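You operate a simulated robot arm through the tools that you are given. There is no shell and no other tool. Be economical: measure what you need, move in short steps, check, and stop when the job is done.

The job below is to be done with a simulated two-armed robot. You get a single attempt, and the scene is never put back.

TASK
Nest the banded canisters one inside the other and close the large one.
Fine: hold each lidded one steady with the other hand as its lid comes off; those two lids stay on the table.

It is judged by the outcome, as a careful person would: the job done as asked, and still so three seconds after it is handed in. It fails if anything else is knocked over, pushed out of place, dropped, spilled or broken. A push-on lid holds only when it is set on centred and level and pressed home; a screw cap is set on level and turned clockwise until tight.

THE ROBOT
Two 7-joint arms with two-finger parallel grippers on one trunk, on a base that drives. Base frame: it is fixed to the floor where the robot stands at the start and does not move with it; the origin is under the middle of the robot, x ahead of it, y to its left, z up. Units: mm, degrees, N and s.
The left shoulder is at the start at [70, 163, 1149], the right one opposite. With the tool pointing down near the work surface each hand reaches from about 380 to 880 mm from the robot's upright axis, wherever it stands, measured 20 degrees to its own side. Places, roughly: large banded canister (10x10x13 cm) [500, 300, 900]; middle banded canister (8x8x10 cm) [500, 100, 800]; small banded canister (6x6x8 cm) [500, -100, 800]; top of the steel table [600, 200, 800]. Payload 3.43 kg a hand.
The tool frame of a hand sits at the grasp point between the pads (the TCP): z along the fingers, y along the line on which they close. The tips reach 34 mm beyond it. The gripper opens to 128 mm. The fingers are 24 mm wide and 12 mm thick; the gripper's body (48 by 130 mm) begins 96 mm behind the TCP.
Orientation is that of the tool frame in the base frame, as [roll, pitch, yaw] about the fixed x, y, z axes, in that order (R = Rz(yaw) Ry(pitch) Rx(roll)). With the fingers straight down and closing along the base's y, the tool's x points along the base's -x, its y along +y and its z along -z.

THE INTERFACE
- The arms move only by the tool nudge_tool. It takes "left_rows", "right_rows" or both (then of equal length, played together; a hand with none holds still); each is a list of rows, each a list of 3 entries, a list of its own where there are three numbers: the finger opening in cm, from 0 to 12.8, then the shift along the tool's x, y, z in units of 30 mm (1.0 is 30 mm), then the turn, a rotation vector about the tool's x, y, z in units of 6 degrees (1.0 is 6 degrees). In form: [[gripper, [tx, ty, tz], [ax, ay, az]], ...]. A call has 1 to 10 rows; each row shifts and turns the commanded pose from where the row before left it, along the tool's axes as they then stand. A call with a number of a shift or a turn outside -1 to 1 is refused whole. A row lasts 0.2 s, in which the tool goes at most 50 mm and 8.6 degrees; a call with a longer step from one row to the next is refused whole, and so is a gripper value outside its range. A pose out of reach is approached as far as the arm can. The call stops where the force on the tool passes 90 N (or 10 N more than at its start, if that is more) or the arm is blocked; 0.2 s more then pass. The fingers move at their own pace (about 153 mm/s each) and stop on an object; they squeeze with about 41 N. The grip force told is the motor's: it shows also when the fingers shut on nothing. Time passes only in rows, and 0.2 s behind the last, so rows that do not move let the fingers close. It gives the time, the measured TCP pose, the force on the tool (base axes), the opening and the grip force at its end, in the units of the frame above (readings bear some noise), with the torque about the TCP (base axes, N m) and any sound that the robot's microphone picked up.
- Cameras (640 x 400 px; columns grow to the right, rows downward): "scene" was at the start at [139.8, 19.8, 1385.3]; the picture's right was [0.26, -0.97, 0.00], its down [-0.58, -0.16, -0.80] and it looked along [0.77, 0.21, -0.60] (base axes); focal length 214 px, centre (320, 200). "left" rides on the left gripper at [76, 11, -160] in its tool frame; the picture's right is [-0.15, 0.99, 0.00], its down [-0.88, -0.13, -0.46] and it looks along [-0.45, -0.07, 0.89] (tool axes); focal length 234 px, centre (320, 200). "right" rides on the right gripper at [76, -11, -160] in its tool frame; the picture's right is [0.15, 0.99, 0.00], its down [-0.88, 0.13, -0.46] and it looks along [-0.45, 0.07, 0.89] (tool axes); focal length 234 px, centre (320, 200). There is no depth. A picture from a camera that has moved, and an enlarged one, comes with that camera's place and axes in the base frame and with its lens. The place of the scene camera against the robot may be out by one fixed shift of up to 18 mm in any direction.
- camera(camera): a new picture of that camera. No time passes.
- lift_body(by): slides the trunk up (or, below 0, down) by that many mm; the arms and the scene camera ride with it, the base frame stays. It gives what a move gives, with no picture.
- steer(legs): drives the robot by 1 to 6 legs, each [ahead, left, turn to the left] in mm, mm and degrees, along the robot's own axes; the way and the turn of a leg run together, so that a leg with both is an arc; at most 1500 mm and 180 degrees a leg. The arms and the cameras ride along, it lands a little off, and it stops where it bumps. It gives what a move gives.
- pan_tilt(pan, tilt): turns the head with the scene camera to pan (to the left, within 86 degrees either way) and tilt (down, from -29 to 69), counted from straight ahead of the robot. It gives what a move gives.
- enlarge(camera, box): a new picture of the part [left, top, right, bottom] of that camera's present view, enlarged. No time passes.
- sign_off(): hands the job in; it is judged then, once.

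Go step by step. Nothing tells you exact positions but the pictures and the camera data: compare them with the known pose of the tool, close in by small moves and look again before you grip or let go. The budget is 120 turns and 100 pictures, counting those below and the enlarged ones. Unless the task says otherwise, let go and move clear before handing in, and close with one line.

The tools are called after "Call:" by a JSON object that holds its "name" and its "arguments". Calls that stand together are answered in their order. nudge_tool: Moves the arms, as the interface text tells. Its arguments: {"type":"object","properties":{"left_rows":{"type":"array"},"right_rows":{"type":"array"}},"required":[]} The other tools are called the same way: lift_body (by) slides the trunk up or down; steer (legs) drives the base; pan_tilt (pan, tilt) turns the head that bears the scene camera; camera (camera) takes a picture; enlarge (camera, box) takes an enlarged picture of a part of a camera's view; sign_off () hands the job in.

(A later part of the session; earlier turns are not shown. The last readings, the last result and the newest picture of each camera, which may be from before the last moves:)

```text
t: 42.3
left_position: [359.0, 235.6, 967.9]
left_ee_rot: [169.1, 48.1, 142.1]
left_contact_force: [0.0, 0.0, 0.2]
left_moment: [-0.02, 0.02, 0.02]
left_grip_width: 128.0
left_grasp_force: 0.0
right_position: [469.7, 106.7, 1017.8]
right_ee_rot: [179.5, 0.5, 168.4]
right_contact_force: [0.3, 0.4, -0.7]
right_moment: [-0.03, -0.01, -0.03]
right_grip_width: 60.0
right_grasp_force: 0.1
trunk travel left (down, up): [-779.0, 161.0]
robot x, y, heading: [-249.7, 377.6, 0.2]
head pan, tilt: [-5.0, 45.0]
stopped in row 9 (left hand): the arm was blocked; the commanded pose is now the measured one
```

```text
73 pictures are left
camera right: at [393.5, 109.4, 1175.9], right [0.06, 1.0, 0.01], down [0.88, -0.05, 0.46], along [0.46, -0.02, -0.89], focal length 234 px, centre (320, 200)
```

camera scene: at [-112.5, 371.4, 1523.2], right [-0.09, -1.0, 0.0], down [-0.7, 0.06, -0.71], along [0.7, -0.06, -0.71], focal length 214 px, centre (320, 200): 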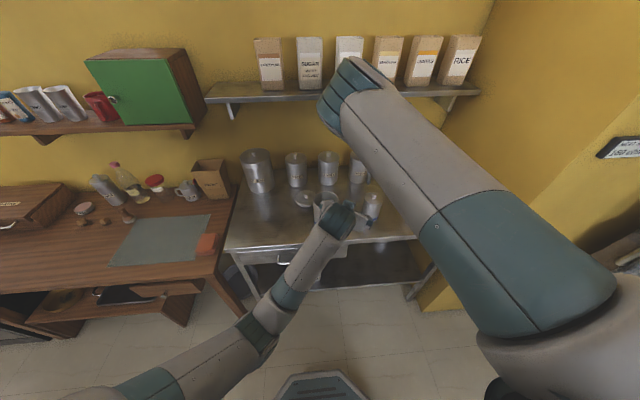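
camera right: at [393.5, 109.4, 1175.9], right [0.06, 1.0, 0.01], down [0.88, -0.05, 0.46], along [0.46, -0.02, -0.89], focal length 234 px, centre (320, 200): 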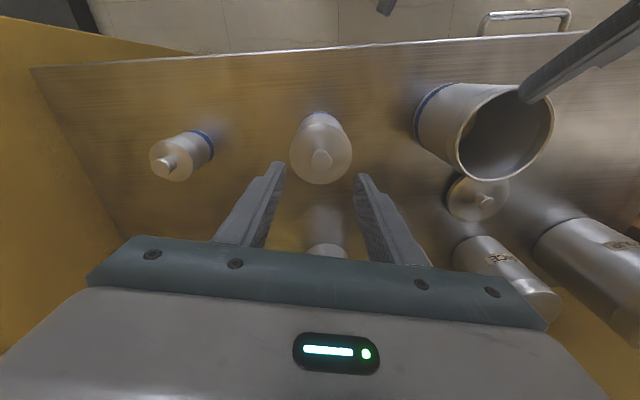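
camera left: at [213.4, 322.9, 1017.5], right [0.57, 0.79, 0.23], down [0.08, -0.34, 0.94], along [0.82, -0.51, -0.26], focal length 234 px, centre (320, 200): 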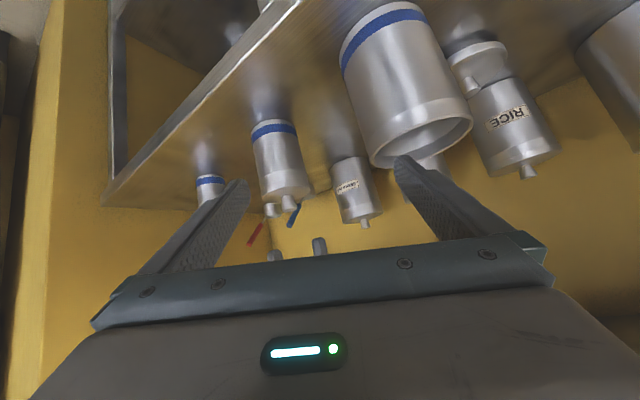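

The left arm is also limited when crossing inward and a finger is above the large canister's rim, so I withdraw it upward. Then I reposition: further back and a bit right, so the middle canister is in both hands' range.

Call:
{"name": "nudge_tool", "arguments": {"left_rows": [[12.8, [0, 0, -1], [0, 0, 0]], [12.8, [0, 0, -1], [0, 0, 0]], [12.8, [-0.5, 0.5, -1], [0, 0, 0]], [12.8, [-0.5, 0.5, -1], [0, 0, 0]], [12.8, [0, 0, 0], [0, 0, 0]]]}}

Call:
{"name": "nudge_tool", "arguments": {"right_rows": [[6, [0, 0, -1], [0, 0, 0]], [6, [0, 0, 0], [0, 0, 0]]]}}

Call:
{"name": "steer", "arguments": {"legs": [[-70, 0, 0], [0, -120, 0]]}}

```text
t: 43.7
left_position: [314.1, 310.0, 1053.6]
left_ee_rot: [165.6, 46.0, 140.8]
left_contact_force: [-0.7, -0.6, -0.4]
left_moment: [0.05, 0.02, 0.04]
left_grip_width: 128.0
left_grasp_force: 0.0
right_position: [469.6, 106.4, 1017.9]
right_ee_rot: [179.5, 0.5, 168.4]
right_contact_force: [-0.4, 0.1, 0.4]
right_moment: [0.02, 0.0, 0.01]
right_grip_width: 60.0
right_grasp_force: 0.1
trunk travel left (down, up): [-779.0, 161.0]
robot x, y, heading: [-251.0, 378.1, 0.3]
head pan, tilt: [-5.0, 45.0]
stopped in row 5 (left hand): the arm was blocked; the commanded pose is now the measured one
```

```text
t: 44.3
left_position: [313.2, 308.4, 1054.9]
left_ee_rot: [165.6, 45.9, 140.8]
left_contact_force: [-0.4, 0.1, 0.1]
left_moment: [-0.04, 0.01, -0.02]
left_grip_width: 127.9
left_grasp_force: 0.0
right_position: [470.4, 105.1, 1047.9]
right_ee_rot: [179.5, 0.5, 168.5]
right_contact_force: [0.0, 0.2, 0.2]
right_moment: [-0.01, 0.0, -0.02]
right_grip_width: 60.0
right_grasp_force: 0.0
trunk travel left (down, up): [-779.0, 161.0]
robot x, y, heading: [-248.9, 381.3, 0.3]
head pan, tilt: [-5.0, 45.0]
```

```text
t: 46.1
left_position: [242.7, 190.4, 1054.4]
left_ee_rot: [165.6, 45.9, 140.8]
left_contact_force: [-0.2, 0.1, 0.3]
left_moment: [-0.01, -0.02, -0.02]
left_grip_width: 128.0
left_grasp_force: 0.1
right_position: [400.2, -13.0, 1047.6]
right_ee_rot: [179.5, 0.6, 168.7]
right_contact_force: [0.6, 0.6, -0.4]
right_moment: [0.0, 0.02, 0.0]
right_grip_width: 60.2
right_grasp_force: 0.1
trunk travel left (down, up): [-779.0, 161.0]
robot x, y, heading: [-323.2, 258.0, 0.0]
head pan, tilt: [-5.0, 45.0]
```

Now both hands: right to above the knob, left back to the earlier hold orientation.

Call:
{"name": "nudge_tool", "arguments": {"left_rows": [[12.8, [0, 0, 0], [0.15, -0.32, -0.59]], [12.8, [0, 0, 0], [0.15, -0.32, -0.59]], [12.8, [0, 0, 0], [0.16, -0.32, -0.59]], [12.8, [0, 0, 0], [0, 0, 0]], [12.8, [0, 0, 0], [0, 0, 0]], [12.8, [0, 0, 0], [0, 0, 0]]], "right_rows": [[6, [-0.3, 0.88, 0.2], [0, 0, 0]], [6, [-0.3, 0.88, 0.2], [0, 0, 0]], [6, [-0.3, 0.88, 0.2], [0, 0, 0]], [6, [-0.3, 0.88, 0.2], [0, 0, 0]], [6, [-0.3, 0.88, 0.2], [0, 0, 0]], [6, [0, 0, 0], [0, 0, 0]]]}}

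Call:
{"name": "camera", "arguments": {"camera": "right"}}

```text
t: 47.8
left_position: [264.6, 211.3, 1071.5]
left_ee_rot: [174.1, 55.2, 152.8]
left_contact_force: [0.1, -0.9, 0.7]
left_moment: [0.0, 0.01, -0.01]
left_grip_width: 127.9
left_grasp_force: 0.0
right_position: [466.4, 98.5, 1019.8]
right_ee_rot: [179.0, 0.5, 168.8]
right_contact_force: [0.4, 0.6, -0.1]
right_moment: [-0.01, -0.01, -0.01]
right_grip_width: 59.7
right_grasp_force: 0.1
right hand out of reach, approached as far as the arm can: row 5
trunk travel left (down, up): [-779.0, 161.0]
robot x, y, heading: [-320.6, 258.6, 0.1]
head pan, tilt: [-5.0, 45.0]
stopped in row 6 (left hand): the arm was blocked; the commanded pose is now the measured one
```

```text
72 pictures are left
camera right: at [389.1, 101.3, 1177.5], right [0.05, 1.0, 0.01], down [0.88, -0.05, 0.47], along [0.47, -0.01, -0.88], focal length 234 px, centre (320, 200)
```

right: 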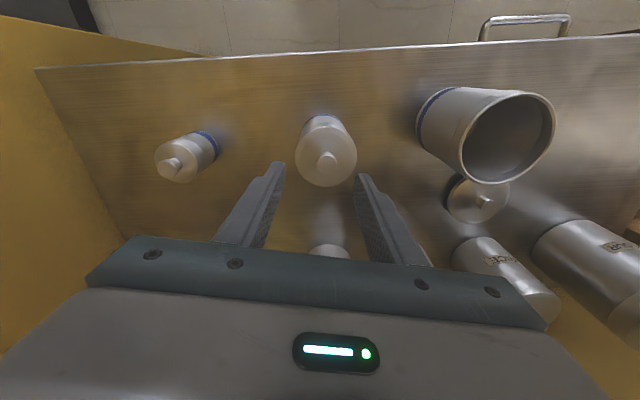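

The right hand is 9 mm short, so I shift the base left slightly and then try the left hand's approach.

Call:
{"name": "steer", "arguments": {"legs": [[0, 18, 0]]}}

Call:
{"name": "nudge_tool", "arguments": {"left_rows": [[12.8, [0, 0, 0.5], [0, 0, 0]], [12.8, [0, 0, 0.7], [0, 0, 0]], [12.8, [0, 0, 0.7], [0, 0, 0]], [12.8, [0, 0, 0.7], [0, 0, 0]], [12.8, [0, 0, 0], [0, 0, 0]]]}}

```text
t: 48.5
left_position: [263.1, 225.0, 1071.0]
left_ee_rot: [173.9, 55.1, 152.5]
left_contact_force: [0.7, 0.3, 0.0]
left_moment: [0.02, 0.05, 0.06]
left_grip_width: 128.0
left_grasp_force: 0.0
right_position: [465.5, 113.1, 1017.7]
right_ee_rot: [179.0, 0.5, 168.8]
right_contact_force: [0.2, 0.0, -1.0]
right_moment: [0.02, 0.0, 0.0]
right_grip_width: 60.1
right_grasp_force: 0.1
trunk travel left (down, up): [-779.0, 161.0]
robot x, y, heading: [-319.5, 278.2, 0.3]
head pan, tilt: [-5.0, 45.0]
```

```text
t: 49.7
left_position: [325.0, 212.6, 1026.7]
left_ee_rot: [173.2, 54.9, 152.1]
left_contact_force: [0.0, -0.3, 0.7]
left_moment: [0.0, -0.02, -0.01]
left_grip_width: 128.1
left_grasp_force: 0.0
right_position: [464.7, 115.8, 1020.2]
right_ee_rot: [179.1, 0.6, 168.7]
right_contact_force: [-0.5, -0.1, -0.4]
right_moment: [-0.04, -0.01, 0.01]
right_grip_width: 60.0
right_grasp_force: 0.1
trunk travel left (down, up): [-779.0, 161.0]
robot x, y, heading: [-322.0, 280.5, -0.2]
head pan, tilt: [-5.0, 45.0]
```

I continue the left approach towards the pre-grasp to see whether this stance suffices.

Call:
{"name": "nudge_tool", "arguments": {"left_rows": [[12.8, [0.292, -0.226, 0.932], [0, 0, 0]], [12.8, [0.292, -0.226, 0.932], [0, 0, 0]], [12.8, [0.292, -0.226, 0.932], [0, 0, 0]], [12.8, [0.292, -0.226, 0.932], [0, 0, 0]], [12.8, [0, 0, 0], [0, 0, 0]]]}}

Call:
{"name": "camera", "arguments": {"camera": "left"}}

```text
t: 51.1
left_position: [393.4, 204.8, 912.8]
left_ee_rot: [167.8, 53.5, 149.4]
left_contact_force: [-1.3, -0.8, 0.0]
left_moment: [0.03, -0.04, 0.01]
left_grip_width: 127.7
left_grasp_force: 0.1
right_position: [464.9, 115.9, 1019.1]
right_ee_rot: [179.0, 0.5, 168.7]
right_contact_force: [0.2, -0.1, 0.4]
right_moment: [0.0, -0.02, 0.02]
right_grip_width: 60.0
right_grasp_force: 0.1
trunk travel left (down, up): [-779.0, 161.0]
robot x, y, heading: [-322.3, 276.4, 0.2]
head pan, tilt: [-5.0, 45.0]
stopped in row 5 (left hand): the arm was blocked; the commanded pose is now the measured one
```

```text
71 pictures are left
camera left: at [232.6, 271.5, 944.7], right [0.42, 0.87, 0.24], down [0.05, -0.29, 0.96], along [0.9, -0.4, -0.16], focal length 234 px, centre (320, 200)
```

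left: 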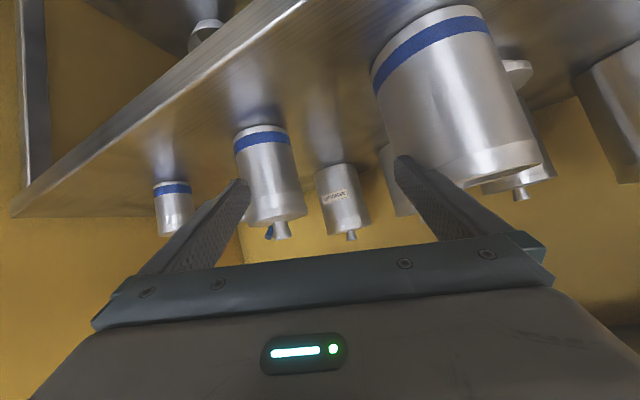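

The left hand stalls about 50 mm short with this heading. I'll retreat and try pointing it more sideways (from the left), which should suit the arm better.

Call:
{"name": "nudge_tool", "arguments": {"left_rows": [[12.8, [-0.3, 0, -1], [0, 0, 0]], [12.8, [-0.5, 0, -1], [0, 0, 0]], [12.8, [-0.8, 0, -1], [0, 0, 0]], [12.8, [0, 0, 0], [0.755, 0.115, 0.358]], [12.8, [0, 0, 0], [0.755, 0.115, 0.358]], [12.8, [0, 0, 0], [0.755, 0.115, 0.358]], [12.8, [0, 0, 0], [0.755, 0.115, 0.358]], [12.8, [0, 0, 0], [0.755, 0.115, 0.358]], [12.8, [0, 0, 0], [0.755, 0.115, 0.358]], [12.8, [0, 0, 0], [0, 0, 0]]]}}

Call:
{"name": "camera", "arguments": {"camera": "scene"}}

```text
t: 53.3
left_position: [345.2, 207.1, 1003.9]
left_ee_rot: [-179.8, 48.0, 129.8]
left_contact_force: [-0.3, -0.1, 0.2]
left_moment: [0.02, 0.0, 0.01]
left_grip_width: 127.8
left_grasp_force: 0.1
right_position: [465.7, 114.7, 1019.3]
right_ee_rot: [179.1, 0.6, 168.7]
right_contact_force: [-0.3, -0.1, 0.1]
right_moment: [0.01, 0.01, 0.0]
right_grip_width: 59.9
right_grasp_force: 0.1
trunk travel left (down, up): [-779.0, 161.0]
robot x, y, heading: [-321.1, 279.3, 0.1]
head pan, tilt: [-5.0, 45.0]
```

```text
70 pictures are left
camera scene: at [-184.1, 268.6, 1523.2], right [-0.09, -1.0, 0.0], down [-0.7, 0.06, -0.71], along [0.7, -0.06, -0.71], focal length 214 px, centre (320, 200)
```

scene: 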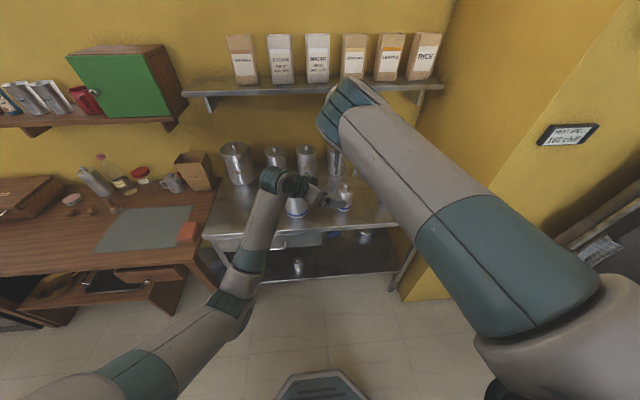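

That orientation works without limits. I move to the pre-grasp.

Call:
{"name": "nudge_tool", "arguments": {"left_rows": [[12.8, [0.108, 0.28, 0.94], [0, 0, 0]], [12.8, [0.108, 0.28, 0.94], [0, 0, 0]], [12.8, [0.108, 0.28, 0.94], [0, 0, 0]], [12.8, [0.108, 0.28, 0.94], [0, 0, 0]], [12.8, [0, 0, 0], [0, 0, 0]]]}}

Call:
{"name": "camera", "arguments": {"camera": "left"}}

Call:
{"name": "camera", "arguments": {"camera": "right"}}

```text
t: 54.5
left_position: [419.0, 171.9, 919.2]
left_ee_rot: [-179.8, 48.2, 129.9]
left_contact_force: [-0.3, 0.8, 0.2]
left_moment: [-0.02, 0.01, 0.0]
left_grip_width: 127.8
left_grasp_force: 0.1
right_position: [465.6, 115.3, 1019.9]
right_ee_rot: [179.2, 0.6, 168.7]
right_contact_force: [-1.1, 0.7, 0.7]
right_moment: [0.02, -0.03, -0.01]
right_grip_width: 60.0
right_grasp_force: 0.1
trunk travel left (down, up): [-779.0, 161.0]
robot x, y, heading: [-321.4, 276.2, 0.0]
head pan, tilt: [-5.0, 45.0]
```

```text
69 pictures are left
camera left: at [319.0, 307.9, 968.0], right [0.82, 0.56, 0.11], down [0.06, -0.27, 0.96], along [0.56, -0.78, -0.26], focal length 234 px, centre (320, 200)
```

left: 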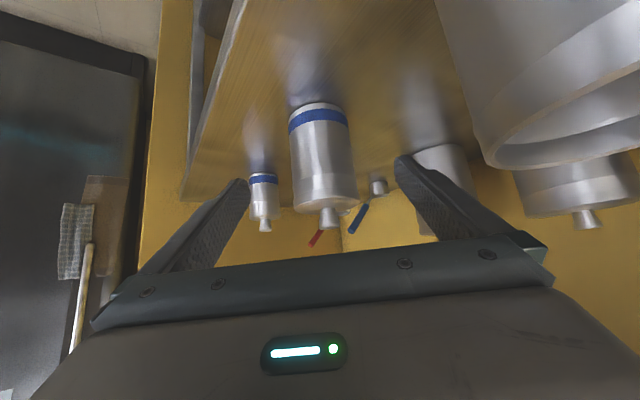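

```text
68 pictures are left
camera right: at [388.3, 117.5, 1177.9], right [0.05, 1.0, 0.01], down [0.88, -0.05, 0.47], along [0.47, -0.01, -0.88], focal length 234 px, centre (320, 200)
```

right: 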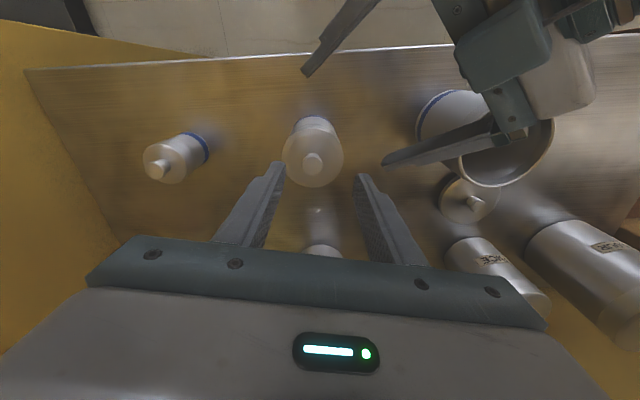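

Canister is centred between the fingers; I advance and close the hold.

Call:
{"name": "nudge_tool", "arguments": {"left_rows": [[12.8, [0, 0, 0.75], [0, 0, 0]], [12.8, [0, 0, 0.75], [0, 0, 0]], [12.8, [0, 0, 0.75], [0, 0, 0]], [12.8, [0, 0, 0.75], [0, 0, 0]], [12.8, [0, 0, 0.7], [0, 0, 0]], [12.8, [0, 0, 0], [0, 0, 0]], [6, [0, 0, 0], [0, 0, 0]], [6, [0, 0, 0], [0, 0, 0]], [6, [0, 0, 0], [0, 0, 0]], [6, [0, 0, 0], [0, 0, 0]]]}}

Call:
{"name": "enlarge", "arguments": {"camera": "right", "box": [220, 80, 460, 230]}}

```text
t: 56.7
left_position: [473.7, 106.9, 844.1]
left_ee_rot: [-179.6, 48.0, 130.0]
left_contact_force: [1.4, 0.7, 0.1]
left_moment: [0.03, -0.07, -0.04]
left_grip_width: 70.1
left_grasp_force: 41.3
right_position: [465.5, 114.5, 1018.7]
right_ee_rot: [179.2, 0.5, 168.7]
right_contact_force: [-0.5, -0.8, 0.1]
right_moment: [0.02, -0.02, 0.01]
right_grip_width: 60.1
right_grasp_force: 0.1
trunk travel left (down, up): [-779.0, 161.0]
robot x, y, heading: [-320.2, 278.1, 0.1]
head pan, tilt: [-5.0, 45.0]
```

```text
2.67 times, centred on (340, 155) of right
camera zoom: at [388.8, 117.2, 1177.5], right [0.05, 1.0, 0.01], down [0.88, -0.05, 0.47], along [0.47, -0.01, -0.88], focal length 624 px, centre (267, 320)
```

zoom: 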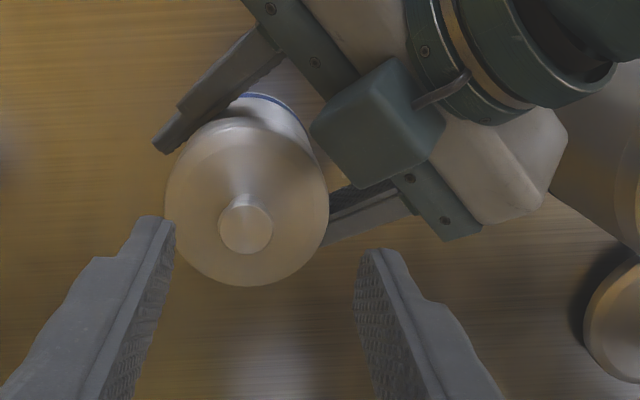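

Knob centre is at about (476,108). I align the right hand and lower it around the knob.

Call:
{"name": "nudge_tool", "arguments": {"right_rows": [[6, [-0.39, -0.14, 0], [0, 0, 0]], [6, [0, 0, 0.7], [0, 0, 0]], [6, [0, 0, 0.7], [0, 0, 0]], [6, [0, 0, 0.6], [0, 0, 0]], [6, [0, 0, 0], [0, 0, 0]]]}}

Call:
{"name": "enlarge", "arguments": {"camera": "right", "box": [200, 60, 440, 210]}}

```text
t: 57.9
left_position: [474.3, 107.9, 843.5]
left_ee_rot: [-179.8, 48.1, 129.8]
left_contact_force: [1.3, 0.4, 1.3]
left_moment: [0.02, -0.07, -0.03]
left_grip_width: 70.2
left_grasp_force: 41.3
right_position: [477.6, 109.3, 959.8]
right_ee_rot: [179.1, 0.5, 168.6]
right_contact_force: [0.1, 0.1, -0.4]
right_moment: [-0.03, -0.03, 0.01]
right_grip_width: 60.2
right_grasp_force: 0.1
trunk travel left (down, up): [-779.0, 161.0]
robot x, y, heading: [-320.0, 277.1, -0.0]
head pan, tilt: [-5.0, 45.0]
```

```text
2.67 times, centred on (320, 135) of right
camera zoom: at [400.1, 110.8, 1117.0], right [0.05, 1.0, 0.01], down [0.88, -0.05, 0.47], along [0.47, -0.01, -0.88], focal length 624 px, centre (320, 373)
```

zoom: 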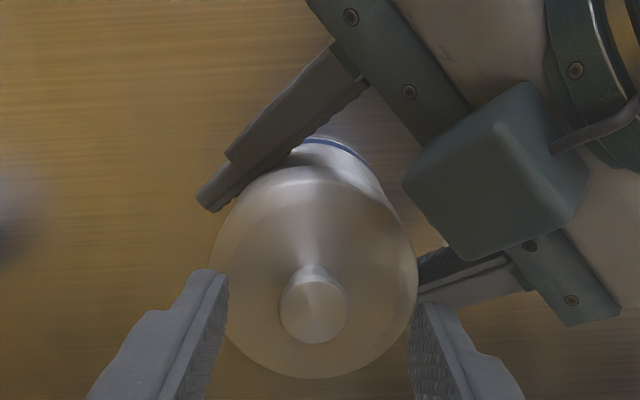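

Aligned within 2 mm. I lower 12 mm more and close on the knob.

Call:
{"name": "nudge_tool", "arguments": {"right_rows": [[6, [0, 0, 0.2], [0, 0, 0]], [6, [0, 0, 0.2], [0, 0, 0]], [6, [0, 0, 0], [0, 0, 0]], [0.5, [0, 0, 0], [0, 0, 0]], [0.5, [0, 0, 0], [0, 0, 0]], [0.5, [0, 0, 0], [0, 0, 0]]]}}

Call:
{"name": "enlarge", "arguments": {"camera": "right", "box": [200, 60, 440, 210]}}

```text
t: 59.3
left_position: [474.3, 107.4, 844.7]
left_ee_rot: [-179.9, 48.0, 129.9]
left_contact_force: [3.0, 3.7, 0.1]
left_moment: [-0.28, 0.03, -0.07]
left_grip_width: 69.9
left_grasp_force: 41.5
right_position: [477.1, 108.5, 947.2]
right_ee_rot: [179.2, 0.5, 168.7]
right_contact_force: [-1.9, -4.3, 2.3]
right_moment: [-0.11, 0.09, 0.06]
right_grip_width: 21.7
right_grasp_force: 41.0
trunk travel left (down, up): [-779.0, 161.0]
robot x, y, heading: [-319.3, 277.7, 0.2]
head pan, tilt: [-5.0, 45.0]
heard: snap
```

```text
2.67 times, centred on (320, 135) of right
camera zoom: at [400.2, 111.1, 1105.4], right [0.05, 1.0, 0.01], down [0.88, -0.05, 0.47], along [0.47, -0.01, -0.88], focal length 624 px, centre (320, 373)
```

zoom: 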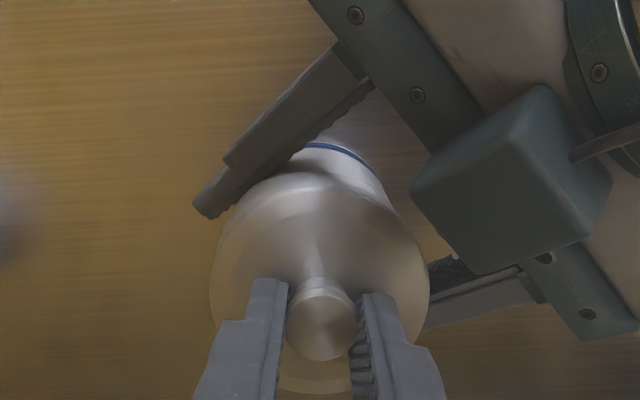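

Knob gripped (a snap was heard). I lift straight up slowly.

Call:
{"name": "nudge_tool", "arguments": {"right_rows": [[0.5, [0, 0, -0.15], [0, 0, 0]], [0.5, [0, 0, -0.15], [0, 0, 0]], [0.5, [0, 0, -0.3], [0, 0, 0]], [0.5, [0, 0, -0.5], [0, 0, 0]], [0.5, [0, 0, -0.7], [0, 0, 0]], [0.5, [0, 0, -1], [0, 0, 0]], [0.5, [0, 0, 0], [0, 0, 0]]]}}

Call:
{"name": "camera", "arguments": {"camera": "right"}}

```text
t: 60.9
left_position: [473.7, 108.7, 843.7]
left_ee_rot: [-179.9, 48.0, 129.9]
left_contact_force: [-1.3, 0.0, 1.6]
left_moment: [0.09, 0.02, 0.02]
left_grip_width: 69.6
left_grasp_force: 40.6
right_position: [477.7, 107.1, 1031.7]
right_ee_rot: [179.3, 0.5, 168.6]
right_contact_force: [-0.2, -0.3, -0.5]
right_moment: [-0.01, 0.02, -0.01]
right_grip_width: 21.2
right_grasp_force: 40.9
trunk travel left (down, up): [-779.0, 161.0]
robot x, y, heading: [-319.1, 279.0, -0.0]
head pan, tilt: [-5.0, 45.0]
```

```text
64 pictures are left
camera right: at [399.7, 109.7, 1190.2], right [0.05, 1.0, 0.01], down [0.88, -0.05, 0.47], along [0.47, -0.01, -0.88], focal length 234 px, centre (320, 200)
```

right: 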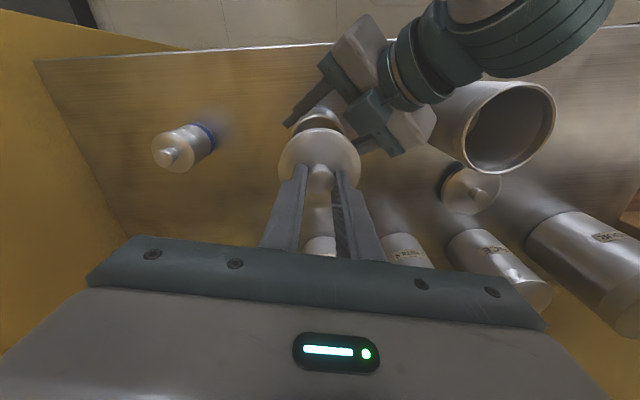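

Lid is off cleanly. I release the middle with the left hand, back off and raise, then move the base for the small canister while carrying the lid.

Call:
{"name": "nudge_tool", "arguments": {"left_rows": [[12.8, [0, 0, 0], [0, 0, 0]], [12.8, [0, 0, 0], [0, 0, 0]], [12.8, [0, 0, 0], [0, 0, 0]], [12.8, [0, 0, -0.8], [0, 0, 0]], [12.8, [0, 0, -1], [0, 0, 0]], [12.8, [0, 0, -1], [0, 0, 0]], [12.8, [0, 0, -1], [0, 0, 0]], [12.8, [-0.5, 0, -1], [0, 0, 0]], [12.8, [-0.5, 0, -1], [0, 0, 0]], [12.8, [-0.5, 0, -1], [0, 0, 0]]], "right_rows": [[0.5, [0, 0, 0], [0, 0, 0]], [0.5, [0, 0, 0], [0, 0, 0]], [0.5, [0, 0, -0.5], [0, 0, 0]], [0.5, [0, 0, -0.5], [0, 0, 0]], [0.5, [0, 0, -0.3], [0, 0, 0]], [0.5, [0, 0, 0], [0, 0, 0]], [0.5, [0, 0, 0], [0, 0, 0]], [0.5, [0, 0, 0], [0, 0, 0]], [0.5, [0, 0, 0], [0, 0, 0]], [0.5, [0, 0, 0], [0, 0, 0]]]}}

Call:
{"name": "steer", "arguments": {"legs": [[0, -156, 0], [80, 0, 0]]}}

Call:
{"name": "camera", "arguments": {"camera": "right"}}

```text
t: 63.1
left_position: [394.4, 204.9, 1014.2]
left_ee_rot: [-179.8, 47.9, 129.9]
left_contact_force: [-0.1, 0.3, 0.3]
left_moment: [0.0, -0.04, -0.02]
left_grip_width: 127.7
left_grasp_force: 0.1
right_position: [475.0, 108.3, 1071.5]
right_ee_rot: [179.2, 0.6, 168.7]
right_contact_force: [-0.5, 0.5, 0.0]
right_moment: [-0.02, -0.02, 0.0]
right_grip_width: 21.7
right_grasp_force: 41.2
trunk travel left (down, up): [-779.0, 161.0]
robot x, y, heading: [-323.3, 275.6, 0.1]
head pan, tilt: [-5.0, 45.0]
```

```text
t: 65.2
left_position: [473.1, 45.9, 1015.3]
left_ee_rot: [-179.8, 48.1, 129.6]
left_contact_force: [-0.2, -1.0, 0.5]
left_moment: [-0.02, 0.02, -0.01]
left_grip_width: 127.7
left_grasp_force: 0.0
right_position: [552.9, -51.0, 1073.0]
right_ee_rot: [179.2, 0.6, 168.4]
right_contact_force: [0.0, 0.7, -1.0]
right_moment: [0.05, 0.02, 0.01]
right_grip_width: 21.6
right_grasp_force: 40.9
trunk travel left (down, up): [-779.0, 161.0]
robot x, y, heading: [-239.5, 124.9, 0.1]
head pan, tilt: [-5.0, 45.0]
```

```text
63 pictures are left
camera right: at [476.6, -48.4, 1230.0], right [0.05, 1.0, 0.01], down [0.88, -0.05, 0.47], along [0.47, -0.01, -0.88], focal length 234 px, centre (320, 200)
```

right: 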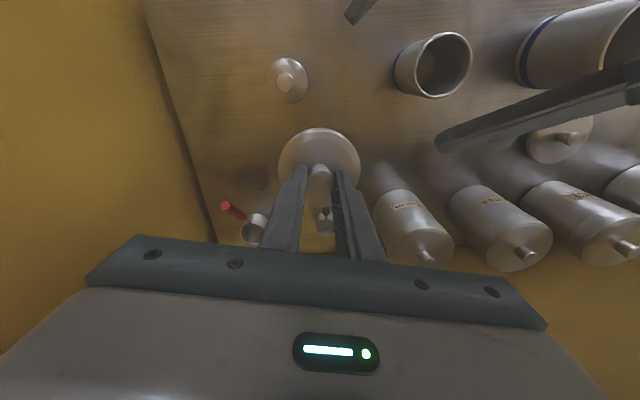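

Small canister is now at about (488,-87). I'll set the middle lid down at about (590,-35), clear of everything.

Call:
{"name": "nudge_tool", "arguments": {"right_rows": [[0.5, [-0.55, 0.38, 0.3], [0, 0, 0]], [0.5, [-0.55, 0.38, 0.9], [0, 0, 0]], [0.5, [0, 0, 1], [0, 0, 0]], [0.5, [0, 0, 1], [0, 0, 0]], [0.5, [0, 0, 1], [0, 0, 0]], [0.5, [0, 0, 1], [0, 0, 0]], [0.5, [0, 0, 1], [0, 0, 0]], [0.5, [0, 0, 0.2], [0, 0, 0]], [0.5, [0, 0, 0], [0, 0, 0]]]}}

Call:
{"name": "camera", "arguments": {"camera": "left"}}

```text
t: 67.2
left_position: [472.8, 45.8, 1015.5]
left_ee_rot: [-179.9, 48.1, 129.6]
left_contact_force: [0.2, 0.5, -0.4]
left_moment: [0.01, 0.01, 0.01]
left_grip_width: 128.2
left_grasp_force: 0.0
right_position: [564.5, -43.7, 995.6]
right_ee_rot: [179.1, 0.7, 169.3]
right_contact_force: [0.3, 0.8, -1.1]
right_moment: [0.02, -0.01, 0.05]
right_grip_width: 21.4
right_grasp_force: 40.6
right hand out of reach, approached as far as the arm can: row 1, 2, 3, 4, 5, 6, 7
trunk travel left (down, up): [-779.0, 161.0]
robot x, y, heading: [-244.0, 127.7, -0.0]
head pan, tilt: [-5.0, 45.0]
```

```text
62 pictures are left
camera left: at [373.8, 182.9, 1064.0], right [0.83, 0.55, 0.11], down [0.06, -0.27, 0.96], along [0.56, -0.79, -0.26], focal length 234 px, centre (320, 200)
```

left: 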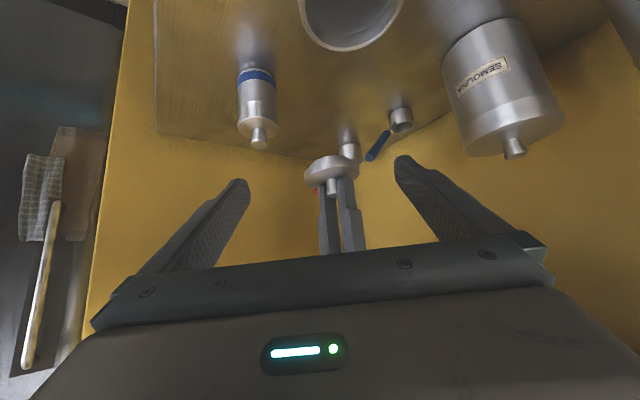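

The spot is just out of reach; I drive forward 60 mm and pull the commanded pose back equally.

Call:
{"name": "nudge_tool", "arguments": {"right_rows": [[0.5, [0, -0.3, -1], [0, 0, 0]], [0.5, [1, 0, -1], [0, 0, 0]], [0.5, [1, 0, -1], [0, 0, 0]], [0.5, [0, 0, -1], [0, 0, 0]], [0.5, [0, 0, 0], [0, 0, 0]]]}}

Call:
{"name": "steer", "arguments": {"legs": [[60, 0, 0]]}}

```text
t: 68.4
left_position: [474.5, 46.0, 1014.2]
left_ee_rot: [-179.6, 47.9, 129.7]
left_contact_force: [0.9, -0.1, 0.4]
left_moment: [-0.01, -0.01, -0.02]
left_grip_width: 128.1
left_grasp_force: 0.0
right_position: [565.3, -55.0, 1053.6]
right_ee_rot: [179.2, 0.5, 168.4]
right_contact_force: [0.7, 0.3, -0.4]
right_moment: [-0.02, -0.05, 0.04]
right_grip_width: 21.4
right_grasp_force: 40.6
right hand out of reach, approached as far as the arm can: row 2, 3
trunk travel left (down, up): [-779.0, 161.0]
robot x, y, heading: [-241.7, 123.5, -0.0]
head pan, tilt: [-5.0, 45.0]
```

```text
t: 69.3
left_position: [529.0, 45.9, 1017.0]
left_ee_rot: [-179.8, 48.2, 129.6]
left_contact_force: [0.0, -0.1, -0.3]
left_moment: [-0.01, -0.01, 0.02]
left_grip_width: 128.0
left_grasp_force: 0.1
right_position: [620.2, -53.7, 1057.1]
right_ee_rot: [179.1, 0.7, 168.5]
right_contact_force: [-0.1, -0.4, -0.6]
right_moment: [0.01, 0.0, -0.01]
right_grip_width: 21.5
right_grasp_force: 40.9
trunk travel left (down, up): [-779.0, 161.0]
robot x, y, heading: [-181.0, 123.9, -0.0]
head pan, tilt: [-5.0, 45.0]
```

Now lower towards (595,-50).

Call:
{"name": "nudge_tool", "arguments": {"right_rows": [[0.5, [0.4, 0, 0.9], [0, 0, 0]], [0.5, [0.43, 0, 0.9], [0, 0, 0]], [0.5, [0, 0, 1], [0, 0, 0]], [0.5, [0, 0, 1], [0, 0, 0]], [0.5, [0, 0, 1], [0, 0, 0]], [0.5, [0, 0, 1], [0, 0, 0]], [0.5, [0, 0, 0], [0, 0, 0]]]}}

Call:
{"name": "camera", "arguments": {"camera": "left"}}

```text
t: 71.0
left_position: [532.6, 46.5, 1015.7]
left_ee_rot: [-179.8, 48.1, 129.7]
left_contact_force: [-1.3, -0.3, 0.0]
left_moment: [-0.01, -0.03, 0.01]
left_grip_width: 128.2
left_grasp_force: 0.1
right_position: [601.2, -47.2, 882.1]
right_ee_rot: [179.2, 0.6, 168.6]
right_contact_force: [0.8, 0.6, -0.6]
right_moment: [-0.03, -0.01, -0.01]
right_grip_width: 21.5
right_grasp_force: 41.4
trunk travel left (down, up): [-779.0, 161.0]
robot x, y, heading: [-183.6, 126.9, -0.2]
head pan, tilt: [-5.0, 45.0]
```

```text
61 pictures are left
camera left: at [432.0, 183.6, 1064.4], right [0.83, 0.55, 0.11], down [0.06, -0.27, 0.96], along [0.56, -0.79, -0.26], focal length 234 px, centre (320, 200)
```

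left: 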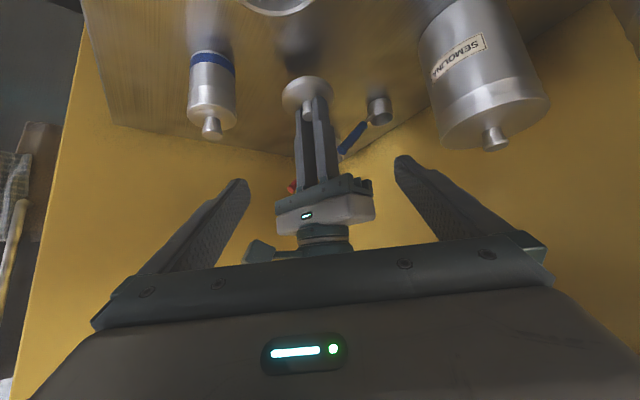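

Reach is fine now. I lower in small steps until the lid meets the table.

Call:
{"name": "nudge_tool", "arguments": {"right_rows": [[0.5, [0, 0, 0.2], [0, 0, 0]], [0.5, [0, 0, 0.2], [0, 0, 0]], [0.5, [0, 0, 0.1], [0, 0, 0]], [0.5, [0, 0, 0.1], [0, 0, 0]], [0.5, [0, 0, 0], [0, 0, 0]]]}}

Call:
{"name": "enlarge", "arguments": {"camera": "left", "box": [240, 40, 400, 140]}}

```text
t: 72.2
left_position: [533.6, 47.0, 1015.0]
left_ee_rot: [-179.8, 48.1, 129.6]
left_contact_force: [-0.1, 0.0, -0.9]
left_moment: [0.01, 0.0, 0.01]
left_grip_width: 128.2
left_grasp_force: 0.1
right_position: [600.2, -46.3, 863.6]
right_ee_rot: [179.0, 0.6, 168.6]
right_contact_force: [-0.5, 0.6, -1.3]
right_moment: [-0.03, -0.02, 0.01]
right_grip_width: 21.6
right_grasp_force: 40.4
trunk travel left (down, up): [-779.0, 161.0]
robot x, y, heading: [-179.9, 125.2, -0.2]
head pan, tilt: [-5.0, 45.0]
```

```text
4.00 times, centred on (320, 90) of left
camera zoom: at [432.6, 183.4, 1063.9], right [0.83, 0.55, 0.11], down [0.06, -0.27, 0.96], along [0.56, -0.79, -0.26], focal length 937 px, centre (320, 640)
```

zoom: 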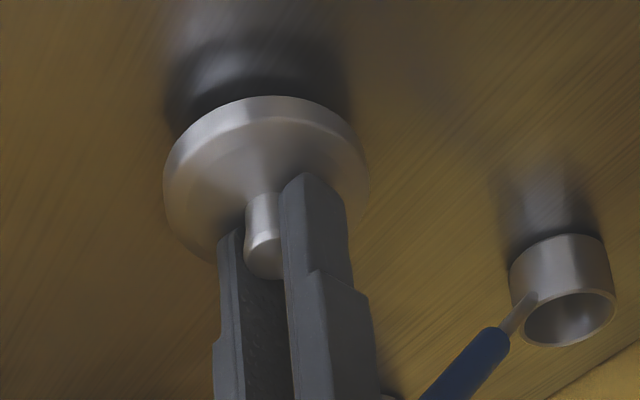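

Still slightly above the table; continue down gently.

Call:
{"name": "nudge_tool", "arguments": {"right_rows": [[0.5, [0, 0, 0.1], [0, 0, 0]], [0.5, [0, 0, 0.1], [0, 0, 0]], [0.5, [0, 0, 0.1], [0, 0, 0]], [0.5, [0, 0, 0], [0, 0, 0]]]}}

```text
t: 73.2
left_position: [531.7, 45.9, 1014.4]
left_ee_rot: [-179.8, 48.1, 129.7]
left_contact_force: [-0.2, 0.2, -0.2]
left_moment: [-0.04, 0.01, 0.03]
left_grip_width: 128.0
left_grasp_force: 0.1
right_position: [599.6, -45.5, 857.9]
right_ee_rot: [179.0, 0.7, 168.8]
right_contact_force: [-0.4, -0.7, 3.5]
right_moment: [0.03, 0.01, 0.04]
right_grip_width: 21.2
right_grasp_force: 40.5
right hand out of reach, approached as far as the arm can: row 2
trunk travel left (down, up): [-779.0, 161.0]
robot x, y, heading: [-183.0, 124.6, -0.1]
head pan, tilt: [-5.0, 45.0]
```

Force of 3.5 N hints at contact, but reach is also at its limit; I lower the trunk a few mm to be sure.

Call:
{"name": "lift_body", "arguments": {"by": -4}}

Call:
{"name": "enlarge", "arguments": {"camera": "left", "box": [240, 40, 400, 140]}}

```text
t: 73.7
left_position: [530.8, 47.5, 1011.6]
left_ee_rot: [-179.9, 48.1, 129.6]
left_contact_force: [0.0, 1.1, -0.1]
left_moment: [-0.02, -0.01, -0.01]
left_grip_width: 127.8
left_grasp_force: 0.0
right_position: [599.2, -45.5, 857.4]
right_ee_rot: [179.0, 1.0, 168.8]
right_contact_force: [1.2, -3.9, 21.9]
right_moment: [0.45, 0.01, 0.06]
right_grip_width: 21.4
right_grasp_force: 40.8
trunk travel left (down, up): [-775.0, 165.0]
robot x, y, heading: [-179.8, 123.4, -0.3]
head pan, tilt: [-5.0, 45.0]
```

```text
4.00 times, centred on (320, 90) of left
camera zoom: at [430.5, 183.5, 1061.6], right [0.83, 0.55, 0.11], down [0.06, -0.27, 0.96], along [0.56, -0.79, -0.26], focal length 937 px, centre (320, 640)
```

zoom: 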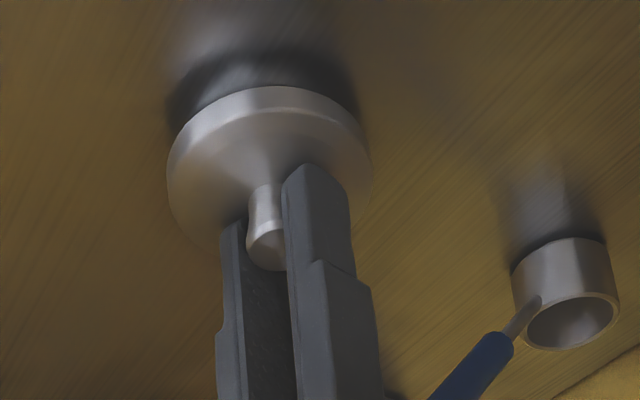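

Solid contact: the lid is on the table. I release and rise, and drive back for the small canister.

Call:
{"name": "nudge_tool", "arguments": {"right_rows": [[0.5, [0, 0, -0.1], [0, 0, 0]], [4, [0, 0, 0], [0, 0, 0]], [6, [0, 0, 0], [0, 0, 0]], [6, [0, 0, -0.3], [0, 0, 0]], [6, [0, 0, -0.7], [0, 0, 0]], [6, [0, 0, -1], [0, 0, 0]], [6, [0.3, 0, -1], [0, 0, 0]], [6, [0.3, 0, -1], [0, 0, 0]], [6, [0.3, 0, -1], [0, 0, 0]], [6, [0, 0, 0], [0, 0, 0]]]}}

Call:
{"name": "steer", "arguments": {"legs": [[-110, 0, 0]]}}

Call:
{"name": "camera", "arguments": {"camera": "right"}}

```text
t: 75.9
left_position: [534.5, 47.4, 1010.6]
left_ee_rot: [-179.8, 48.0, 129.7]
left_contact_force: [0.1, 0.8, 0.3]
left_moment: [0.01, -0.02, 0.01]
left_grip_width: 127.8
left_grasp_force: 0.0
right_position: [569.6, -42.9, 1006.8]
right_ee_rot: [179.2, 0.6, 168.7]
right_contact_force: [-0.7, 0.1, 0.3]
right_moment: [0.01, 0.01, 0.0]
right_grip_width: 60.2
right_grasp_force: 0.0
trunk travel left (down, up): [-775.0, 165.0]
robot x, y, heading: [-182.9, 126.4, -0.1]
head pan, tilt: [-5.0, 45.0]
```

```text
t: 77.1
left_position: [422.7, 46.5, 1010.5]
left_ee_rot: [-179.7, 47.9, 129.7]
left_contact_force: [0.1, 0.5, 0.0]
left_moment: [0.02, -0.03, -0.02]
left_grip_width: 128.1
left_grasp_force: 0.1
right_position: [460.5, -44.0, 1005.6]
right_ee_rot: [179.0, 0.5, 168.8]
right_contact_force: [-0.7, -0.2, 1.0]
right_moment: [0.0, -0.01, 0.02]
right_grip_width: 59.8
right_grasp_force: 0.1
trunk travel left (down, up): [-775.0, 165.0]
robot x, y, heading: [-291.5, 123.5, -0.3]
head pan, tilt: [-5.0, 45.0]
```

```text
58 pictures are left
camera right: at [382.3, -41.7, 1164.0], right [0.05, 1.0, 0.01], down [0.88, -0.05, 0.47], along [0.47, -0.01, -0.88], focal length 234 px, centre (320, 200)
```

right: 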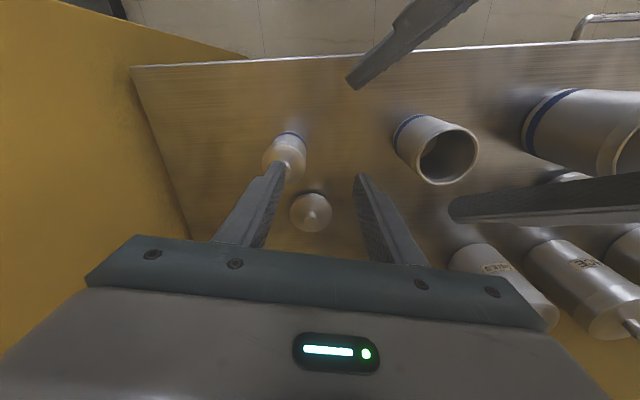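

The middle lid sits flat on the table; small is at about (472,-87). Left hand goes to its pre-grasp.

Call:
{"name": "nudge_tool", "arguments": {"left_rows": [[12.8, [0.33, -0.39, 0.88], [0, 0, 0]], [12.8, [0.33, -0.39, 0.88], [0, 0, 0]], [12.8, [0.33, -0.39, 0.88], [0, 0, 0]], [12.8, [0.33, -0.39, 0.88], [0, 0, 0]], [12.8, [0, 0, 0], [0, 0, 0]]]}}

Call:
{"name": "camera", "arguments": {"camera": "left"}}

```text
t: 78.3
left_position: [416.8, -23.9, 909.5]
left_ee_rot: [-179.8, 48.1, 129.7]
left_contact_force: [-0.3, -0.1, 0.0]
left_moment: [0.01, -0.03, 0.02]
left_grip_width: 127.9
left_grasp_force: 0.0
right_position: [458.9, -43.0, 1006.8]
right_ee_rot: [179.1, 0.7, 168.8]
right_contact_force: [-0.1, 0.2, 0.6]
right_moment: [-0.03, 0.0, 0.0]
right_grip_width: 60.2
right_grasp_force: 0.0
trunk travel left (down, up): [-775.0, 165.0]
robot x, y, heading: [-293.8, 123.7, 0.2]
head pan, tilt: [-5.0, 45.0]
```

```text
57 pictures are left
camera left: at [317.5, 113.2, 959.3], right [0.83, 0.55, 0.11], down [0.06, -0.27, 0.96], along [0.56, -0.79, -0.26], focal length 234 px, centre (320, 200)
```

left: 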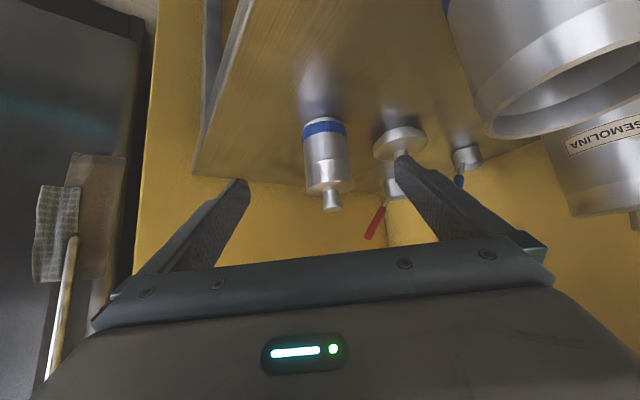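

Well centred. I advance and close the hold on the small canister's body.

Call:
{"name": "nudge_tool", "arguments": {"left_rows": [[12.8, [-0.27, 0.12, 0.76], [0, 0, 0]], [12.8, [0, 0, 0.75], [0, 0, 0]], [12.8, [0, 0, 0.75], [0, 0, 0]], [12.8, [0, 0, 0.75], [0, 0, 0]], [12.8, [0, 0, 0.75], [0, 0, 0]], [12.8, [0, 0, 0], [0, 0, 0]], [4, [0, 0, 0], [0, 0, 0]], [4, [0, 0, 0], [0, 0, 0]], [4, [0, 0, 0], [0, 0, 0]], [4, [0, 0, 0], [0, 0, 0]]]}}

Call:
{"name": "camera", "arguments": {"camera": "right"}}

Call:
{"name": "enlarge", "arguments": {"camera": "right", "box": [180, 80, 420, 230]}}

```text
t: 80.5
left_position: [479.5, -91.3, 841.3]
left_ee_rot: [-179.8, 48.1, 129.6]
left_contact_force: [0.6, 0.3, 1.8]
left_moment: [0.03, -0.1, -0.02]
left_grip_width: 52.9
left_grasp_force: 40.6
right_position: [458.2, -43.8, 1007.9]
right_ee_rot: [179.1, 0.8, 168.7]
right_contact_force: [-0.7, -0.3, 0.6]
right_moment: [-0.02, 0.01, 0.0]
right_grip_width: 59.7
right_grasp_force: 0.1
trunk travel left (down, up): [-775.0, 165.0]
robot x, y, heading: [-294.2, 123.4, -0.1]
head pan, tilt: [-5.0, 45.0]
```

```text
56 pictures are left
camera right: at [381.5, -41.7, 1164.6], right [0.05, 1.0, 0.01], down [0.88, -0.05, 0.47], along [0.47, -0.01, -0.88], focal length 234 px, centre (320, 200)
```

right: 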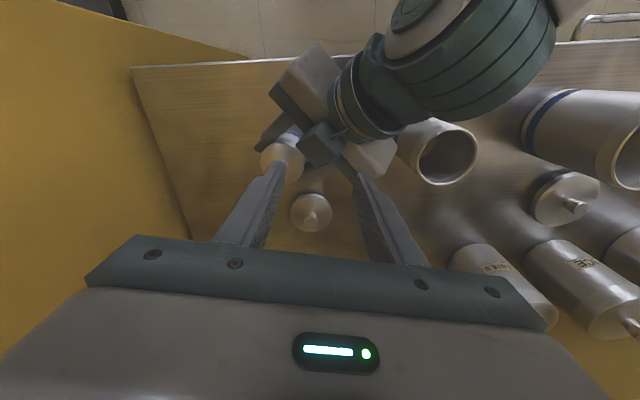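

```text
2.67 times, centred on (300, 155) of right
camera zoom: at [381.5, -41.7, 1164.6], right [0.05, 1.0, 0.01], down [0.88, -0.05, 0.47], along [0.47, -0.01, -0.88], focal length 624 px, centre (373, 320)
```

zoom: 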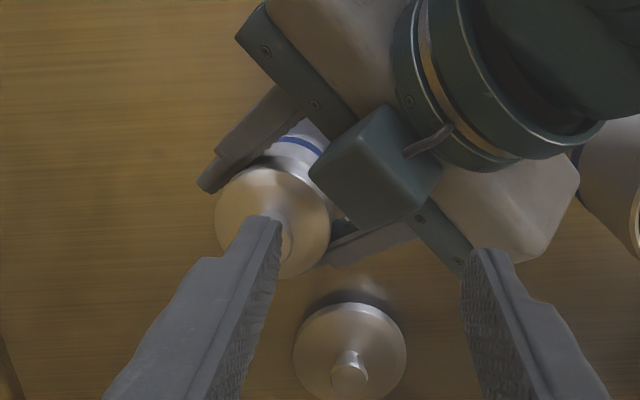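

Small is held (53 mm). I move the right hand over its knob, around (478,-91).

Call:
{"name": "nudge_tool", "arguments": {"right_rows": [[6, [-0.48, -0.7, 0], [0, 0, 0]], [6, [-0.48, -0.7, 0], [0, 0, 0]], [6, [0, 0, 0.5], [0, 0, 0]], [6, [0, 0, 0.5], [0, 0, 0]], [6, [0, 0, 0], [0, 0, 0]]]}}

Call:
{"name": "enlarge", "arguments": {"camera": "right", "box": [200, 60, 440, 210]}}

```text
t: 81.7
left_position: [478.0, -91.2, 842.3]
left_ee_rot: [-179.8, 48.1, 129.7]
left_contact_force: [1.3, 0.0, 2.5]
left_moment: [0.04, -0.09, 0.0]
left_grip_width: 53.0
left_grasp_force: 41.1
right_position: [480.7, -88.7, 976.9]
right_ee_rot: [179.1, 0.7, 169.0]
right_contact_force: [0.0, 0.2, -0.2]
right_moment: [0.01, -0.03, -0.02]
right_grip_width: 60.0
right_grasp_force: 0.0
trunk travel left (down, up): [-775.0, 165.0]
robot x, y, heading: [-290.2, 121.4, -0.1]
head pan, tilt: [-5.0, 45.0]
```

```text
2.67 times, centred on (320, 135) of right
camera zoom: at [402.9, -87.5, 1134.8], right [0.05, 1.0, 0.01], down [0.88, -0.05, 0.47], along [0.47, -0.01, -0.88], focal length 624 px, centre (320, 373)
```

zoom: 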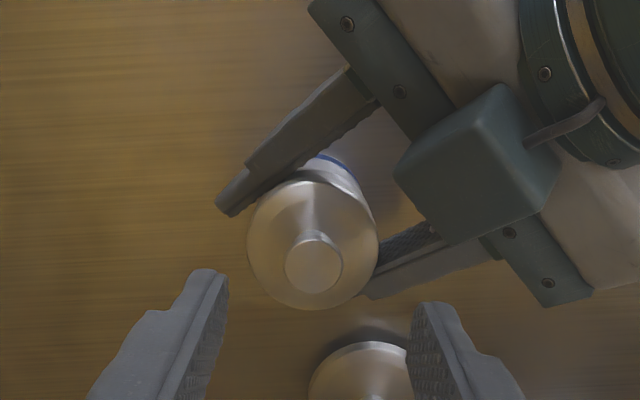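

Aligned nearly; a small y correction and descend most of the way, then check.

Call:
{"name": "nudge_tool", "arguments": {"right_rows": [[6, [0, -0.08, 0.5], [0, 0, 0]], [6, [0, 0, 0.5], [0, 0, 0]], [6, [0, 0, 0.5], [0, 0, 0]], [6, [0, 0, 0], [0, 0, 0]]]}}

Call:
{"name": "enlarge", "arguments": {"camera": "right", "box": [200, 60, 440, 210]}}

```text
t: 82.7
left_position: [478.4, -92.2, 841.2]
left_ee_rot: [-179.8, 48.1, 129.7]
left_contact_force: [1.1, 1.1, 3.2]
left_moment: [0.02, -0.07, 0.02]
left_grip_width: 53.1
left_grasp_force: 41.1
right_position: [481.7, -90.5, 931.2]
right_ee_rot: [179.0, 0.7, 168.8]
right_contact_force: [-0.8, -0.1, -0.3]
right_moment: [-0.02, 0.01, -0.01]
right_grip_width: 60.1
right_grasp_force: 0.0
trunk travel left (down, up): [-775.0, 165.0]
robot x, y, heading: [-295.5, 122.0, 0.1]
head pan, tilt: [-5.0, 45.0]
```

```text
2.67 times, centred on (320, 135) of right
camera zoom: at [402.8, -89.8, 1088.9], right [0.05, 1.0, 0.01], down [0.88, -0.05, 0.47], along [0.47, -0.01, -0.88], focal length 624 px, centre (320, 373)
```

zoom: 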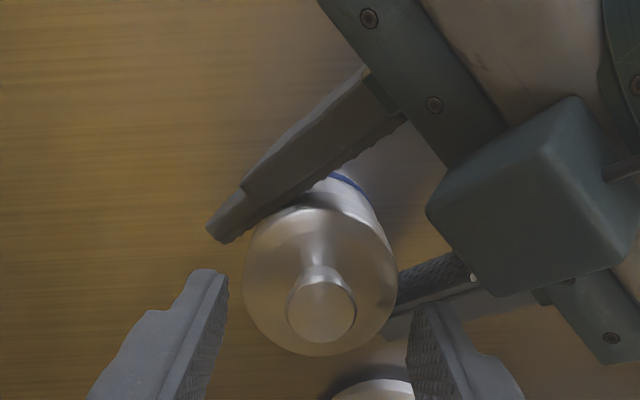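

Knob is right between the fingertips. I lower 17 mm and grip.

Call:
{"name": "nudge_tool", "arguments": {"right_rows": [[6, [0, 0, 0.28], [0, 0, 0]], [6, [0, 0, 0.28], [0, 0, 0]], [6, [0, 0, 0], [0, 0, 0]], [0.5, [0, 0, 0], [0, 0, 0]], [0.5, [0, 0, 0], [0, 0, 0]], [0.5, [0, 0, 0], [0, 0, 0]]]}}

Call:
{"name": "nudge_tool", "arguments": {"right_rows": [[0.5, [0, 0, -0.15], [0, 0, 0]], [0.5, [0, 0, -0.15], [0, 0, 0]], [0.5, [0, 0, -0.3], [0, 0, 0]], [0.5, [0, 0, -0.5], [0, 0, 0]], [0.5, [0, 0, -0.7], [0, 0, 0]], [0.5, [0, 0, -1], [0, 0, 0]], [0.5, [0, 0, 0], [0, 0, 0]]]}}

Call:
{"name": "camera", "arguments": {"camera": "right"}}

```text
t: 84.1
left_position: [476.5, -90.1, 841.2]
left_ee_rot: [-179.8, 48.0, 129.6]
left_contact_force: [2.3, 1.0, -8.1]
left_moment: [0.32, -0.44, 0.06]
left_grip_width: 53.4
left_grasp_force: 40.7
right_position: [481.3, -89.2, 916.1]
right_ee_rot: [179.0, 0.9, 168.8]
right_contact_force: [1.7, 1.2, 24.2]
right_moment: [-0.03, 0.1, -0.12]
right_grip_width: 18.8
right_grasp_force: 40.6
trunk travel left (down, up): [-775.0, 165.0]
robot x, y, heading: [-293.1, 122.3, -0.0]
head pan, tilt: [-5.0, 45.0]
```

```text
t: 85.7
left_position: [478.9, -92.1, 842.7]
left_ee_rot: [-179.8, 48.0, 129.7]
left_contact_force: [-0.3, 0.2, 1.7]
left_moment: [0.03, 0.01, 0.01]
left_grip_width: 52.7
left_grasp_force: 41.4
right_position: [477.3, -92.4, 998.3]
right_ee_rot: [179.0, 0.6, 168.8]
right_contact_force: [0.5, -0.1, -1.1]
right_moment: [-0.01, 0.02, 0.02]
right_grip_width: 18.8
right_grasp_force: 41.1
trunk travel left (down, up): [-775.0, 165.0]
robot x, y, heading: [-290.6, 121.9, -0.0]
head pan, tilt: [-5.0, 45.0]
heard: snap
```

```text
52 pictures are left
camera right: at [400.1, -91.3, 1157.0], right [0.05, 1.0, 0.02], down [0.88, -0.05, 0.47], along [0.47, -0.01, -0.88], focal length 234 px, centre (320, 200)
```

right: 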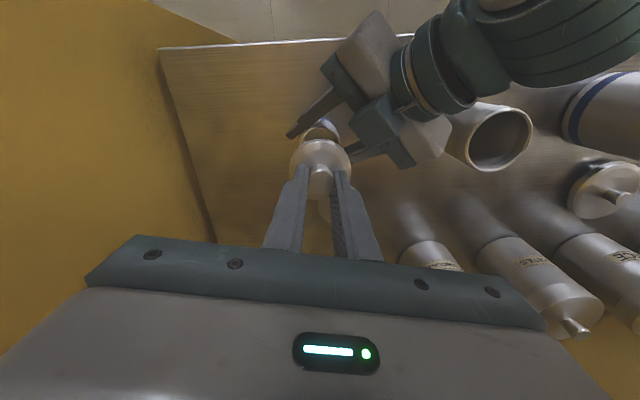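

The small lid is off. I back the left hand out and carry the lid to a free spot near (440,-180).

Call:
{"name": "nudge_tool", "arguments": {"left_rows": [[12.8, [0, 0, 0], [0, 0, 0]], [12.8, [0, 0, 0], [0, 0, 0]], [12.8, [0, 0, 0], [0, 0, 0]], [12.8, [0, 0, -0.8], [0, 0, 0]], [12.8, [0, 0, -1], [0, 0, 0]], [12.8, [0, 0, -1], [0, 0, 0]], [12.8, [0, 0, -1], [0, 0, 0]], [12.8, [-0.5, 0, -1], [0, 0, 0]], [12.8, [-0.5, 0, -1], [0, 0, 0]], [12.8, [-0.5, 0, -1], [0, 0, 0]]], "right_rows": [[0.5, [0, 0, -0.5], [0, 0, 0]], [0.5, [0, 0, 0], [0, 0, 0]], [0.5, [0, 0, 0], [0, 0, 0]], [0.5, [0, 0, 0], [0, 0, 0]], [0.5, [0, 0, 0], [0, 0, 0]], [0.5, [0, -0.9, 0], [0, 0, 0]], [0.5, [0.2, -0.9, 0], [0, 0, 0]], [0.5, [0.2, -0.9, 0], [0, 0, 0]], [0.5, [0.2, 0, 0], [0, 0, 0]], [0.5, [0, 0, 0], [0, 0, 0]]]}}

Call:
{"name": "camera", "arguments": {"camera": "right"}}

```text
t: 87.9
left_position: [399.8, 6.3, 1011.8]
left_ee_rot: [-179.7, 48.0, 129.7]
left_contact_force: [0.7, 0.0, -0.3]
left_moment: [0.01, -0.01, -0.01]
left_grip_width: 128.1
left_grasp_force: 0.1
right_position: [445.5, -168.8, 1011.9]
right_ee_rot: [179.1, 0.7, 168.9]
right_contact_force: [-0.4, 0.1, 0.2]
right_moment: [-0.03, -0.01, 0.02]
right_grip_width: 18.3
right_grasp_force: 40.9
trunk travel left (down, up): [-775.0, 165.0]
robot x, y, heading: [-292.7, 126.3, -0.2]
head pan, tilt: [-5.0, 45.0]
```

```text
51 pictures are left
camera right: at [368.9, -166.3, 1170.1], right [0.05, 1.0, 0.01], down [0.88, -0.05, 0.47], along [0.47, -0.01, -0.88], focal length 234 px, centre (320, 200)
```

right: 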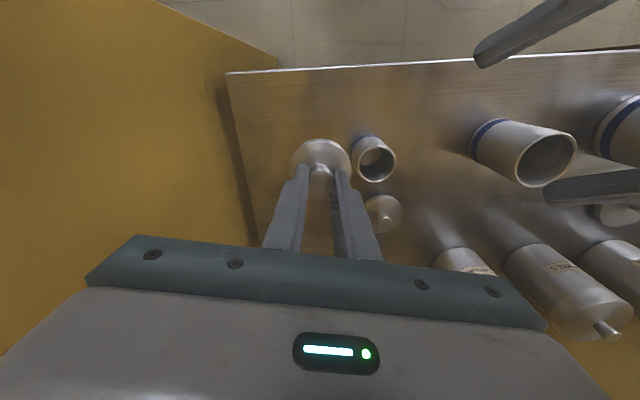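

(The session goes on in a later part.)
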